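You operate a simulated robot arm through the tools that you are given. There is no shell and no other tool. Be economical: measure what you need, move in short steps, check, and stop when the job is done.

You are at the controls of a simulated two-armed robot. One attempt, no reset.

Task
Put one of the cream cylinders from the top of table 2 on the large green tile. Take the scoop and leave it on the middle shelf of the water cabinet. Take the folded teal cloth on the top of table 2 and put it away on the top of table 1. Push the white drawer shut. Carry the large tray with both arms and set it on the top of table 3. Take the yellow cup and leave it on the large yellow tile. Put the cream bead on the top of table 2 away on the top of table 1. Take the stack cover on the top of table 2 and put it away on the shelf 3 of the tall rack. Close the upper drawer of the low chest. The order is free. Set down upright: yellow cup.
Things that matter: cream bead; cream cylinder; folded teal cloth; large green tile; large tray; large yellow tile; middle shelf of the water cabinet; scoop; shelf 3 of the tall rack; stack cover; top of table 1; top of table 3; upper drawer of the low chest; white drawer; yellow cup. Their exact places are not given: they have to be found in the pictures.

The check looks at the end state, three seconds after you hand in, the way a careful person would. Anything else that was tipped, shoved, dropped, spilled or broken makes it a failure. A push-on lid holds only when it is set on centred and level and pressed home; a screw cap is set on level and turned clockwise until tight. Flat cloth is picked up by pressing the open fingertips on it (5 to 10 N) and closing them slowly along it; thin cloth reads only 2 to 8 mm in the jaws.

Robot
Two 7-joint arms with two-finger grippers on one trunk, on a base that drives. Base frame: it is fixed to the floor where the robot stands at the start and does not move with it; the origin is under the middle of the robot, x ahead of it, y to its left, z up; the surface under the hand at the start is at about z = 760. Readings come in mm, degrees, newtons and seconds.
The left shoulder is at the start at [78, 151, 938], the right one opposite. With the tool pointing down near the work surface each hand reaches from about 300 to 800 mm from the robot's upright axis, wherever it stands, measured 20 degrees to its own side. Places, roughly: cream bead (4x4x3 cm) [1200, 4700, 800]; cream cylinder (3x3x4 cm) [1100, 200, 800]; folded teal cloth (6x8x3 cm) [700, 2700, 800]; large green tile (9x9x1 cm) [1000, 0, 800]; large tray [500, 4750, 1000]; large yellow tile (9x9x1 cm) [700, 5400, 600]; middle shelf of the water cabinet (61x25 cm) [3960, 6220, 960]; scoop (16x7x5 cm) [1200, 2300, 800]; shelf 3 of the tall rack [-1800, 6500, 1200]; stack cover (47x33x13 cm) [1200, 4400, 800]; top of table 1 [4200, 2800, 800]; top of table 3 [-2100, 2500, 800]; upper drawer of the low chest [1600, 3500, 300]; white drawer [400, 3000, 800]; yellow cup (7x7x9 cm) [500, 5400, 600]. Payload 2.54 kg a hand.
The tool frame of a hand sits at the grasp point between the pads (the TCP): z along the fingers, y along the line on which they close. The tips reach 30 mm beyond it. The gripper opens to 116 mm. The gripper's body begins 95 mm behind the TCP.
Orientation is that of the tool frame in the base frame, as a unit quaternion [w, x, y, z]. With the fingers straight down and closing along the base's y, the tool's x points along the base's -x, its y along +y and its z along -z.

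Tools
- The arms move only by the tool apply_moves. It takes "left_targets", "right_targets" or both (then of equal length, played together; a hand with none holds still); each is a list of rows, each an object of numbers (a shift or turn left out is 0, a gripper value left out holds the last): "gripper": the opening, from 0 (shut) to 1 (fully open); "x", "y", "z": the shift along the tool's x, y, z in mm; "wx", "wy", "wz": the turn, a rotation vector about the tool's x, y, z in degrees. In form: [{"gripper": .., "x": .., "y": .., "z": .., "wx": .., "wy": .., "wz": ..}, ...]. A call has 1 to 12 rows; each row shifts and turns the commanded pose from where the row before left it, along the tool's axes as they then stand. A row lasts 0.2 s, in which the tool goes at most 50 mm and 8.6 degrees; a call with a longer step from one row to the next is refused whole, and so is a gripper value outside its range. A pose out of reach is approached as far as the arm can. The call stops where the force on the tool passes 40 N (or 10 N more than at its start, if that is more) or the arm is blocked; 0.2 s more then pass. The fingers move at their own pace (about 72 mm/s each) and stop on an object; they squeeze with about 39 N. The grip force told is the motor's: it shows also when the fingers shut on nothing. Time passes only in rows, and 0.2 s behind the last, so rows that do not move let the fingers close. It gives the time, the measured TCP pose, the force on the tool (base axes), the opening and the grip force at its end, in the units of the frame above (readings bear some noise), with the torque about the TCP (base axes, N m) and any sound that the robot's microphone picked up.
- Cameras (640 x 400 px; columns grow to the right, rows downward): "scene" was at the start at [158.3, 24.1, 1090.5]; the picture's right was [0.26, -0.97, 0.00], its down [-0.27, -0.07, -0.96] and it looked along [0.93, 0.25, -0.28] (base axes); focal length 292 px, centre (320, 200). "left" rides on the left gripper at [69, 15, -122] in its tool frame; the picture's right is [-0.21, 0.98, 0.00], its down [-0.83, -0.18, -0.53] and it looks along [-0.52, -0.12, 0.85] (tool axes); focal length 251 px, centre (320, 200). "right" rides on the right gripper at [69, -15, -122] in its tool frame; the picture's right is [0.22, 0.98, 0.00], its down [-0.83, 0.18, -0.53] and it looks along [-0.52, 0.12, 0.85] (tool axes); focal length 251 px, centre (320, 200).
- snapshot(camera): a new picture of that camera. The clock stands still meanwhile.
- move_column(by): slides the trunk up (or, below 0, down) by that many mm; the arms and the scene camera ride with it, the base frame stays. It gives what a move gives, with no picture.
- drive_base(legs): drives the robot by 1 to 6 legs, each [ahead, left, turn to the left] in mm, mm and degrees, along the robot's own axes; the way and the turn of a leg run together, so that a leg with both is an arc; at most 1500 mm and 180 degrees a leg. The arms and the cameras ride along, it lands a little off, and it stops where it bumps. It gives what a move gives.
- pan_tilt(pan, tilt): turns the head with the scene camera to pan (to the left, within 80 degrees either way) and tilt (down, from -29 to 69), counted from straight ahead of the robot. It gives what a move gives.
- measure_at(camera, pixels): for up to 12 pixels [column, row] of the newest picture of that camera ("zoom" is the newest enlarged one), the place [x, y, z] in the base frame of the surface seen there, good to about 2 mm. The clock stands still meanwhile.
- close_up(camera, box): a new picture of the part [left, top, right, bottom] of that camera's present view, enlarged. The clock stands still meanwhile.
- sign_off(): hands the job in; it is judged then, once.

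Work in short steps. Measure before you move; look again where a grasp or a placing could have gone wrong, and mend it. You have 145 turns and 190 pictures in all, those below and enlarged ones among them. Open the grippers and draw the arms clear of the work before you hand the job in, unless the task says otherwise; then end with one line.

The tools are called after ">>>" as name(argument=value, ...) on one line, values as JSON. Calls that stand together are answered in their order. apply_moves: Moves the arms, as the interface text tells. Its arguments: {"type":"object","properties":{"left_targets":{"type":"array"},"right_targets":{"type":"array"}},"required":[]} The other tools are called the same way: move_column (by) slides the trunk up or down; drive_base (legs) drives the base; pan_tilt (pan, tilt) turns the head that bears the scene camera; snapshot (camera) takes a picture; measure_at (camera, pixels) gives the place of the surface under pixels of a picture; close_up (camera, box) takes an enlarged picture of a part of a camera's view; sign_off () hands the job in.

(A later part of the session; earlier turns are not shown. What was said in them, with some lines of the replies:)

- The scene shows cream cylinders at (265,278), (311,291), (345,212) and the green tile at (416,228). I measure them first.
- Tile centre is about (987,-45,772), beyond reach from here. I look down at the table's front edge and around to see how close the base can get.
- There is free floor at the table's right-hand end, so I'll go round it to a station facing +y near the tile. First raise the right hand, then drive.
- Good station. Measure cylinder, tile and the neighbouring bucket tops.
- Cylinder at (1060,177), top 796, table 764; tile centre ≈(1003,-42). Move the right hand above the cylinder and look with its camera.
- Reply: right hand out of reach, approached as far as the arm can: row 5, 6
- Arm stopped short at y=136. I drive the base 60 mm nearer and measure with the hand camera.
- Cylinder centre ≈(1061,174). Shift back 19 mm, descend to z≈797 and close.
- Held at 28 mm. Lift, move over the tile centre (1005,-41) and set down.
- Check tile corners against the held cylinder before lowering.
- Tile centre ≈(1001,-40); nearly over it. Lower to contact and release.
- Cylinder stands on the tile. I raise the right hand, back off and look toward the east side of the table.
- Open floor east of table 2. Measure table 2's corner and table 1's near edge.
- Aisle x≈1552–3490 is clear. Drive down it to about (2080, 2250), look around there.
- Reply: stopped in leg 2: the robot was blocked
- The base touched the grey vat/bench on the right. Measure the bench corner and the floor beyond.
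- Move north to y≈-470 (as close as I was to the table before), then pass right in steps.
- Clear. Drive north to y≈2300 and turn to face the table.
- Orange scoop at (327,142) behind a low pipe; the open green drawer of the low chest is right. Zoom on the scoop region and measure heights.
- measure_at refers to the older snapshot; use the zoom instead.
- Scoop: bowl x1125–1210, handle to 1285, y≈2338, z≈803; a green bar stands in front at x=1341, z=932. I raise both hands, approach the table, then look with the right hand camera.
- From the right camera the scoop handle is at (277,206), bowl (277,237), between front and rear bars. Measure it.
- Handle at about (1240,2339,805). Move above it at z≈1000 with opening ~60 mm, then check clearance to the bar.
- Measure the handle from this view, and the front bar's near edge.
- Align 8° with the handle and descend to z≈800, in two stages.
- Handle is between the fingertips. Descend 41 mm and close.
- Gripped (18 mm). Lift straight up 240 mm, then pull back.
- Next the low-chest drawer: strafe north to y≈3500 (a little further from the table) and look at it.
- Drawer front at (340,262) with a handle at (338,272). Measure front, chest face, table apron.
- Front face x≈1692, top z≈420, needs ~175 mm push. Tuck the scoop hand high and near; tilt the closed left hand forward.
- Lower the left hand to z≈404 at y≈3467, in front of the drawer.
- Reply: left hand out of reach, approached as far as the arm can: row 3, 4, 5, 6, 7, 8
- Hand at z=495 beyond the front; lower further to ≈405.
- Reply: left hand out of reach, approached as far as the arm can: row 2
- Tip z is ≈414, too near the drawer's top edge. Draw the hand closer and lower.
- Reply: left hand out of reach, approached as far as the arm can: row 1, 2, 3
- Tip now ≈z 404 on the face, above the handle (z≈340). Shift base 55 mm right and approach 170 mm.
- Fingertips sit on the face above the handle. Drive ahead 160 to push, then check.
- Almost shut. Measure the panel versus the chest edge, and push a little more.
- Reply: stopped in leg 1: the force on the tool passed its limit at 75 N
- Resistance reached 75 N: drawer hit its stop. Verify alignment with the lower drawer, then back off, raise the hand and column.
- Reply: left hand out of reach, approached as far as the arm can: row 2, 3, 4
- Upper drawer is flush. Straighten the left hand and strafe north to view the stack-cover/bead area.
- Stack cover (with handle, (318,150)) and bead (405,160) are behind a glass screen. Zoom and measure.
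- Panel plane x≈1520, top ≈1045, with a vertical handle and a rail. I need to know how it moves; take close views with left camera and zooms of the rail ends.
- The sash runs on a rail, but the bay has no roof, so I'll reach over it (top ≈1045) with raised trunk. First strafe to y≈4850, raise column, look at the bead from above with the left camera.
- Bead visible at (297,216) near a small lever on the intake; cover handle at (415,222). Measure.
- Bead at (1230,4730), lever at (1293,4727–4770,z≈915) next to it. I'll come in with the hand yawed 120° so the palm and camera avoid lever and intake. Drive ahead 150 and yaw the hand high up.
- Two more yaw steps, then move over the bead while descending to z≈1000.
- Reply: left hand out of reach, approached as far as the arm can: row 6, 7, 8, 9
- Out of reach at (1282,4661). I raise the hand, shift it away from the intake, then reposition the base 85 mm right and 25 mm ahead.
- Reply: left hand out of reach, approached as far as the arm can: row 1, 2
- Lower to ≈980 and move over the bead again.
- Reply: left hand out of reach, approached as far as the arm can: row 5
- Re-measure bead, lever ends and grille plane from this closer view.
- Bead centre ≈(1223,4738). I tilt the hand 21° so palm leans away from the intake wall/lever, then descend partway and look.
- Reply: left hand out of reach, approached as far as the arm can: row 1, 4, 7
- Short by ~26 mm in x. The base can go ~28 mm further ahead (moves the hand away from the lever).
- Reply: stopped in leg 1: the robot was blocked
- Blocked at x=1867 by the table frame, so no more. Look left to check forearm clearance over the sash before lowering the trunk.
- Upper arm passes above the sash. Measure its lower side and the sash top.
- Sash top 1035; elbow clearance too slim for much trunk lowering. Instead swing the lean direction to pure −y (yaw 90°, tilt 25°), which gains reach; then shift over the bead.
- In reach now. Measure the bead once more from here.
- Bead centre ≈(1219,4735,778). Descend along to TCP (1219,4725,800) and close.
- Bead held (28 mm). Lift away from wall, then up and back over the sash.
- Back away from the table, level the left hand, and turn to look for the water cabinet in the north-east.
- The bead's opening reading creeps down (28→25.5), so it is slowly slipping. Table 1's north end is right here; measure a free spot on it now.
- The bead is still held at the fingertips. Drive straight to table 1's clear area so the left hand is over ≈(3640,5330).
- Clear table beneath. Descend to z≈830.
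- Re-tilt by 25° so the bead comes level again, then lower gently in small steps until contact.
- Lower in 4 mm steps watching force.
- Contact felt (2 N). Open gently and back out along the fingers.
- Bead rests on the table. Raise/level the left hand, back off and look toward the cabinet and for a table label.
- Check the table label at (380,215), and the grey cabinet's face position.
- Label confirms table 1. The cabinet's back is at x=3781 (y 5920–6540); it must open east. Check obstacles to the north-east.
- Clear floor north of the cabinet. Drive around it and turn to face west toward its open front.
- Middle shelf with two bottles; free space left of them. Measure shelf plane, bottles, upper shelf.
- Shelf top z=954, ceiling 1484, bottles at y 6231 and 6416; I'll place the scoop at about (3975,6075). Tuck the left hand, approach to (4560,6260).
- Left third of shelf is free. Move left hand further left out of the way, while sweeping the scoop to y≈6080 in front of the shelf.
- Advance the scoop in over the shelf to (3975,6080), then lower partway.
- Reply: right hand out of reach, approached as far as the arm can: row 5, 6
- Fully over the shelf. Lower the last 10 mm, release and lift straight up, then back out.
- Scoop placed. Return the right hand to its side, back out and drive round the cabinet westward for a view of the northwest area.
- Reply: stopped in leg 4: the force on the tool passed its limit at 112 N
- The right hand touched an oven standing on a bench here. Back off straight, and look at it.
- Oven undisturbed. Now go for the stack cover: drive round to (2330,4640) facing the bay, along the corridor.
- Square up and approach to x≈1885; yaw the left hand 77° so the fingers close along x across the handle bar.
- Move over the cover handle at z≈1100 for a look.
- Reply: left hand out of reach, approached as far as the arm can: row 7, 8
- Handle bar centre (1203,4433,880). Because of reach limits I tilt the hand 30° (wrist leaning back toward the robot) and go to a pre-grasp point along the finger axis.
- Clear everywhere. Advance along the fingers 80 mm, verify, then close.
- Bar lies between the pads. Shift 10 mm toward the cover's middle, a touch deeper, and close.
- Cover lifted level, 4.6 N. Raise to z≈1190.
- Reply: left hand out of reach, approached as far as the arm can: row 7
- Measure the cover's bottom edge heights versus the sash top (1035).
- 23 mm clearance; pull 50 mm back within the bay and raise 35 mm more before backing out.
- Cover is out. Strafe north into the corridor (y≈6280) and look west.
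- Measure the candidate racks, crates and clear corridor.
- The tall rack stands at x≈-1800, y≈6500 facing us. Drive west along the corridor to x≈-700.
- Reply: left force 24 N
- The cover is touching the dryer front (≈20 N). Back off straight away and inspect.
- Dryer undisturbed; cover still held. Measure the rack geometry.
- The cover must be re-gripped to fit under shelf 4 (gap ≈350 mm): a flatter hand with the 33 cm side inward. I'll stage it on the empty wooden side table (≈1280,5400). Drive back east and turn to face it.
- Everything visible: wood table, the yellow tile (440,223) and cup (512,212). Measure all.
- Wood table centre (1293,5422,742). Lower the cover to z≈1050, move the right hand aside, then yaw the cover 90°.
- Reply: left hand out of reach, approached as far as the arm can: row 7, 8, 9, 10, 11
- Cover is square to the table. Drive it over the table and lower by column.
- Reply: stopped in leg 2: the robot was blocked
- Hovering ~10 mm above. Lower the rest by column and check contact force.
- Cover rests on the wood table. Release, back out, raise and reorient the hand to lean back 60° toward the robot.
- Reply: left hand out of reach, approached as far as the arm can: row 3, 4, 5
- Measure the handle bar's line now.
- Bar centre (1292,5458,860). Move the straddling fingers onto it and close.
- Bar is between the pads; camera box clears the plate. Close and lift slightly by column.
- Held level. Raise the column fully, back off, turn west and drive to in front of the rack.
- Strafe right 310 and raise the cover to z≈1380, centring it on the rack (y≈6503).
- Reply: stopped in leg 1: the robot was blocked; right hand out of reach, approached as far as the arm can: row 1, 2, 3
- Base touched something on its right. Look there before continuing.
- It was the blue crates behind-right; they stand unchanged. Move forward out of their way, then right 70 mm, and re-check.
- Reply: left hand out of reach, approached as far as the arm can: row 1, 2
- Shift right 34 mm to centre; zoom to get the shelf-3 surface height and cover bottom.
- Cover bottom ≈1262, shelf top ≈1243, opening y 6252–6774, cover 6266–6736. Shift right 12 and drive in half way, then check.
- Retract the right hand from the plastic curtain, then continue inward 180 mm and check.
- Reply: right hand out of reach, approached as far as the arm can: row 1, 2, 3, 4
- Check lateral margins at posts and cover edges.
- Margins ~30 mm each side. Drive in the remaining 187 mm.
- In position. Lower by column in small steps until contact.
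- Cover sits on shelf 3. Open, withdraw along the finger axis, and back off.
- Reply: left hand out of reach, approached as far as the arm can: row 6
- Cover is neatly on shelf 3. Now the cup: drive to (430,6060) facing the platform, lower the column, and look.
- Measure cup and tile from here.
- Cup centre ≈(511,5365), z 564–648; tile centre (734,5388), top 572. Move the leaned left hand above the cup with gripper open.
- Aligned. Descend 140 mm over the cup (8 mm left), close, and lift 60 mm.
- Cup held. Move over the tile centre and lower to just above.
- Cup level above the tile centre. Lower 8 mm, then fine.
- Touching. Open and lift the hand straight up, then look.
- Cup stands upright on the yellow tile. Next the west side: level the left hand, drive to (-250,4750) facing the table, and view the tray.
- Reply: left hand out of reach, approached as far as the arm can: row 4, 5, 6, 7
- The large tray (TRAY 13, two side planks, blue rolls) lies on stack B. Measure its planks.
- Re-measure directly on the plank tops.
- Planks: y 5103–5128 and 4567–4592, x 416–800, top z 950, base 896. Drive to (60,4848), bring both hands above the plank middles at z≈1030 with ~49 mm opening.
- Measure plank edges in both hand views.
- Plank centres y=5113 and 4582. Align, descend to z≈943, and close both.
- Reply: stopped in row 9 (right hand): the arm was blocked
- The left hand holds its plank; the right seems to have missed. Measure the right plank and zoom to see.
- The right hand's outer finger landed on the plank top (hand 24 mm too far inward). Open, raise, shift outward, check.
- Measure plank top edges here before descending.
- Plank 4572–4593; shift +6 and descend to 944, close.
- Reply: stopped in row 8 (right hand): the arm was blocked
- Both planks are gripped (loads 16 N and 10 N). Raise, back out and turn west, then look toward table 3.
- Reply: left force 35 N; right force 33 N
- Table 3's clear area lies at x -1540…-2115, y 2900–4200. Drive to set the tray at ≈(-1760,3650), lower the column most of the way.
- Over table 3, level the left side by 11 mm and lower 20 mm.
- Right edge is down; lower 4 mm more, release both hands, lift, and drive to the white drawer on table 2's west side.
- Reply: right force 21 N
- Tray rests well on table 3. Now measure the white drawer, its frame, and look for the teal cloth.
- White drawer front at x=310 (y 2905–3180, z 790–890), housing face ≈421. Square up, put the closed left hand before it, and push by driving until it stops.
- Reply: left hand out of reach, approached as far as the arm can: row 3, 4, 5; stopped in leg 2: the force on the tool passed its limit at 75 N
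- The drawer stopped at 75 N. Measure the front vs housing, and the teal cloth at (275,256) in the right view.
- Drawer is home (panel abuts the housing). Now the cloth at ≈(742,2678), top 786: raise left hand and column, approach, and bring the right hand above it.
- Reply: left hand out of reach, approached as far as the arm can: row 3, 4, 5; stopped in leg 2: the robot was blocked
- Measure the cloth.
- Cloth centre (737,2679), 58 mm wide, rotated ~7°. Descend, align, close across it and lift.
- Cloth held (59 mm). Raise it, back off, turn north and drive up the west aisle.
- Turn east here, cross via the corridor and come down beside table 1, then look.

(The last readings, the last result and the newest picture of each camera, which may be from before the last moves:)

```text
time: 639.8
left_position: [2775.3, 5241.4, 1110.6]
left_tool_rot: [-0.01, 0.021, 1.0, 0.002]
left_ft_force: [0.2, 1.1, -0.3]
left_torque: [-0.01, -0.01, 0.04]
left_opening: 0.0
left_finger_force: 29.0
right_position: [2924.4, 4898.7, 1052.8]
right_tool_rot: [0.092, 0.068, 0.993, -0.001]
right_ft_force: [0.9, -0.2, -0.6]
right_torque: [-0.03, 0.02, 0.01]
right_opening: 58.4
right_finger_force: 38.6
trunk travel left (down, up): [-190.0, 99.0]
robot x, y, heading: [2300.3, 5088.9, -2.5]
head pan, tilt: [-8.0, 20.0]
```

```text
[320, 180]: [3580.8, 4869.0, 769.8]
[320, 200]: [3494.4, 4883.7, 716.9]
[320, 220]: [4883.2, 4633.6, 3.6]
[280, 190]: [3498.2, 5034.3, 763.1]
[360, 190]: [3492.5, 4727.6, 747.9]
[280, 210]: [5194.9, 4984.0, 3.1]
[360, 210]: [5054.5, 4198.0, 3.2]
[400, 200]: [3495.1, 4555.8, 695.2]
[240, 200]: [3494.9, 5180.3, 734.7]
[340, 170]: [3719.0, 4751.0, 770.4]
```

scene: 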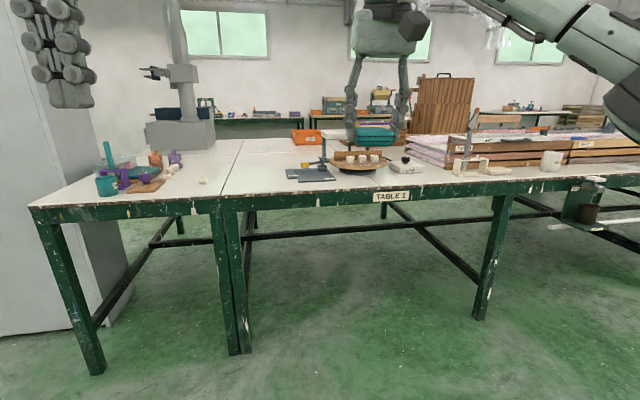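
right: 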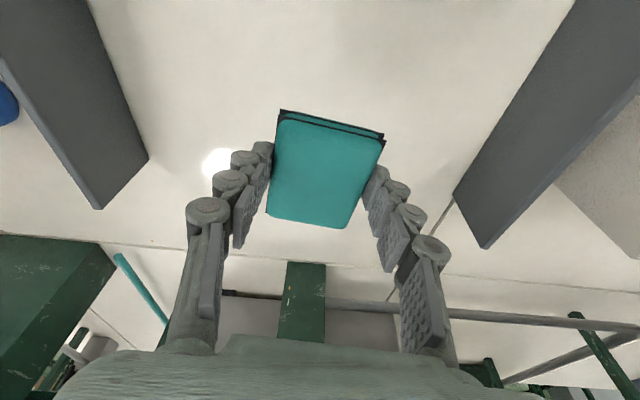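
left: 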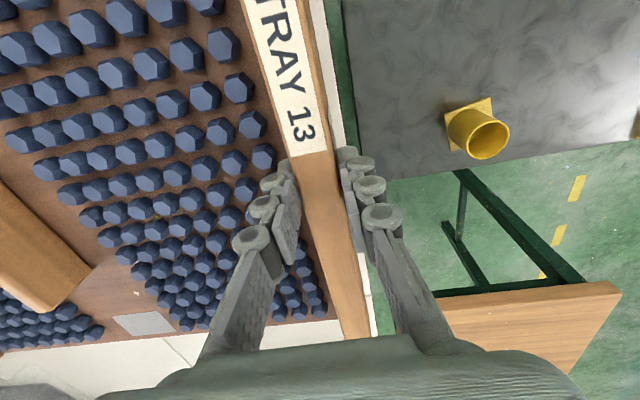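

Free spot near (3720,5170), between the bead and the HOLD board. Drive so the right hand is above it and verify.

>>> drive_base(legs=[[0, 0, 2.4], [0, 245, 0], [785, 0, 0]])

>>> snapshot(camera="right")

>>> measure_at(camera="right", pixels=[[200, 150], [320, 80], [320, 260], [440, 150], [440, 250], [200, 250]])

```text
time: 647.1
left_position: [3580.3, 5505.4, 1109.8]
left_tool_rot: [-0.01, 0.003, 1.0, 0.001]
left_ft_force: [0.1, -0.2, 0.0]
left_torque: [0.05, 0.01, 0.0]
left_opening: 0.1
left_finger_force: 28.6
right_position: [3740.7, 5170.2, 1052.9]
right_tool_rot: [0.092, 0.049, 0.995, 0.0]
right_ft_force: [0.0, 0.9, -0.7]
right_torque: [-0.03, 0.01, -0.01]
right_opening: 58.5
right_finger_force: 39.0
trunk travel left (down, up): [-190.0, 99.0]
robot x, y, heading: [3112.9, 5335.0, 0.2]
head pan, tilt: [-8.0, 20.0]
```

```text
36 pictures are left
```

right: 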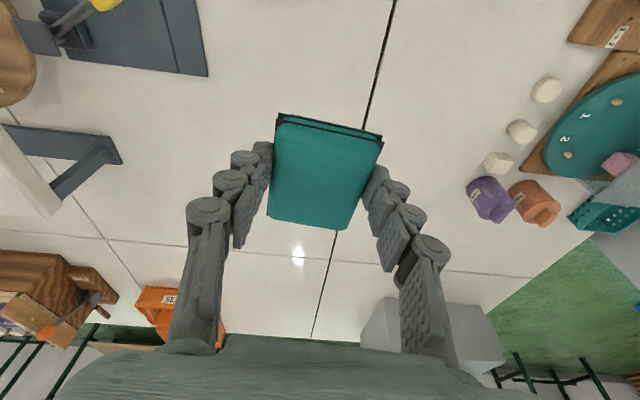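

```text
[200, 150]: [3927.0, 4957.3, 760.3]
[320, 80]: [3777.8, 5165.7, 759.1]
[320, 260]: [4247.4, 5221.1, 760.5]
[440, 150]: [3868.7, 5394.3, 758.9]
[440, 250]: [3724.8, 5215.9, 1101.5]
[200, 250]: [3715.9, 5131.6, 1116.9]
```

Clear beneath. Lower 253 mm, release, and rise.

>>> apply_moves(right_targets=[{"x": 8.8, "z": 41.2}, {"x": 8.8, "z": 41.2}, {"x": 8.8, "z": 41.2}, {"x": 8.8, "z": 41.2}, {"x": 8.8, "z": 41.2}, {"x": 8.8, "z": 41.2}, {}, {"gripper": 0.75}, {}, {}, {"z": -40}, {"z": -45}])

>>> apply_moves(right_targets=[{"z": -45}, {"z": -45}, {"z": -45}, {}])

>>> snapshot(camera="right")

>>> pan_tilt(pan=-5, tilt=45)

>>> snapshot(camera="scene")

```text
time: 649.8
left_position: [3579.8, 5506.8, 1110.2]
left_tool_rot: [-0.008, 0.001, 1.0, 0.001]
left_ft_force: [0.5, -0.4, 0.4]
left_torque: [0.0, 0.02, 0.02]
left_opening: 0.3
left_finger_force: 28.5
right_position: [3719.7, 5174.4, 881.6]
right_tool_rot: [0.093, 0.049, 0.994, 0.0]
right_ft_force: [0.1, -0.6, -0.2]
right_torque: [0.01, 0.02, 0.02]
right_opening: 87.1
right_finger_force: 0.2
trunk travel left (down, up): [-190.0, 99.0]
robot x, y, heading: [3111.6, 5337.2, -0.0]
head pan, tilt: [-8.0, 20.0]
```

```text
time: 650.8
left_position: [3580.5, 5506.0, 1110.2]
left_tool_rot: [-0.009, 0.001, 1.0, 0.002]
left_ft_force: [0.1, 0.0, 0.5]
left_torque: [-0.02, 0.04, -0.04]
left_opening: 0.0
left_finger_force: 28.7
right_position: [3696.6, 5173.6, 1016.6]
right_tool_rot: [0.092, 0.049, 0.995, 0.001]
right_ft_force: [0.2, -0.1, 0.2]
right_torque: [-0.02, -0.05, -0.02]
right_opening: 87.2
right_finger_force: 0.1
trunk travel left (down, up): [-190.0, 99.0]
robot x, y, heading: [3116.3, 5337.2, 0.2]
head pan, tilt: [-8.0, 20.0]
```

```text
35 pictures are left
```

right: 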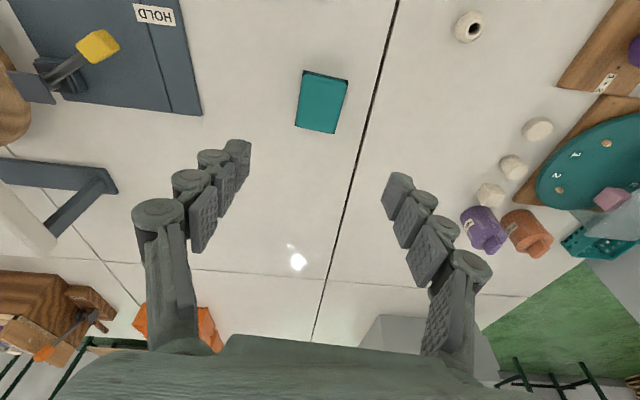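

```text
time: 651.6
left_position: [3579.7, 5505.9, 1111.4]
left_tool_rot: [-0.009, 0.002, 1.0, 0.002]
left_ft_force: [0.5, 0.4, -0.3]
left_torque: [0.04, 0.02, -0.03]
left_opening: 0.0
left_finger_force: 28.7
right_position: [3698.1, 5173.2, 1015.5]
right_tool_rot: [0.093, 0.05, 0.994, 0.0]
right_ft_force: [0.6, 0.4, -0.3]
right_torque: [0.01, 0.03, -0.01]
right_opening: 87.0
right_finger_force: 0.0
trunk travel left (down, up): [-190.0, 99.0]
robot x, y, heading: [3115.3, 5335.0, 0.0]
head pan, tilt: [-5.0, 45.0]
```

```text
34 pictures are left
```

scene: 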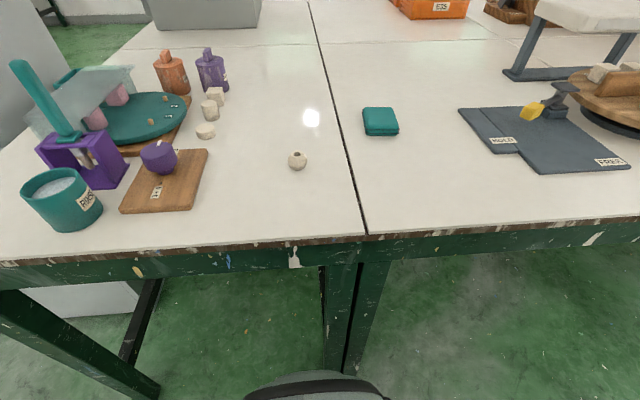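

The cloth and the bead both lie on table 1. Open the left gripper and back the robot clear.

>>> apply_moves(left_targets=[{"gripper": 1.0}, {}, {}, {}], right_targets=[{"gripper": 1.0}, {}, {}, {}])

>>> drive_base(legs=[[-500, 0, 0]])

```text
time: 652.6
left_position: [3580.1, 5506.8, 1109.5]
left_tool_rot: [-0.01, 0.004, 1.0, 0.002]
left_ft_force: [0.6, 0.2, 0.0]
left_torque: [-0.02, 0.01, 0.04]
left_opening: 115.8
left_finger_force: 0.1
right_position: [3696.3, 5173.1, 1017.6]
right_tool_rot: [0.092, 0.049, 0.995, 0.001]
right_ft_force: [0.0, -1.0, 0.4]
right_torque: [0.01, 0.0, 0.03]
right_opening: 116.1
right_finger_force: 0.1
trunk travel left (down, up): [-190.0, 99.0]
robot x, y, heading: [3108.5, 5334.9, -0.1]
head pan, tilt: [-5.0, 45.0]
```

```text
time: 655.6
left_position: [3085.4, 5506.5, 1110.5]
left_tool_rot: [-0.01, 0.001, 1.0, 0.001]
left_ft_force: [-0.1, 0.2, -0.1]
left_torque: [0.02, -0.06, -0.01]
left_opening: 116.0
left_finger_force: 0.0
right_position: [3204.2, 5176.2, 1016.5]
right_tool_rot: [0.092, 0.047, 0.995, 0.001]
right_ft_force: [0.0, 0.6, 0.3]
right_torque: [0.03, -0.02, -0.01]
right_opening: 116.0
right_finger_force: 0.1
trunk travel left (down, up): [-190.0, 99.0]
robot x, y, heading: [2618.8, 5336.0, 0.1]
head pan, tilt: [-5.0, 45.0]
5 turns are left
```

All nine jobs are done, the grippers are open and the arms are clear, so I hand in.

>>> sign_off()

```text
The job is handed in.
```

I finished all nine jobs and handed in. Along the way the robot made several unplanned contacts. It stopped against the vat, the blue crates and table 2's frame, and it stopped once beside the yellow-cup platform. The right hand hit the oven at 112 N, and the stack cover touched the dryer. I looked again at the oven, dryer and crates, and none looked moved or tipped; I did not re-check the vat or table 2's frame.
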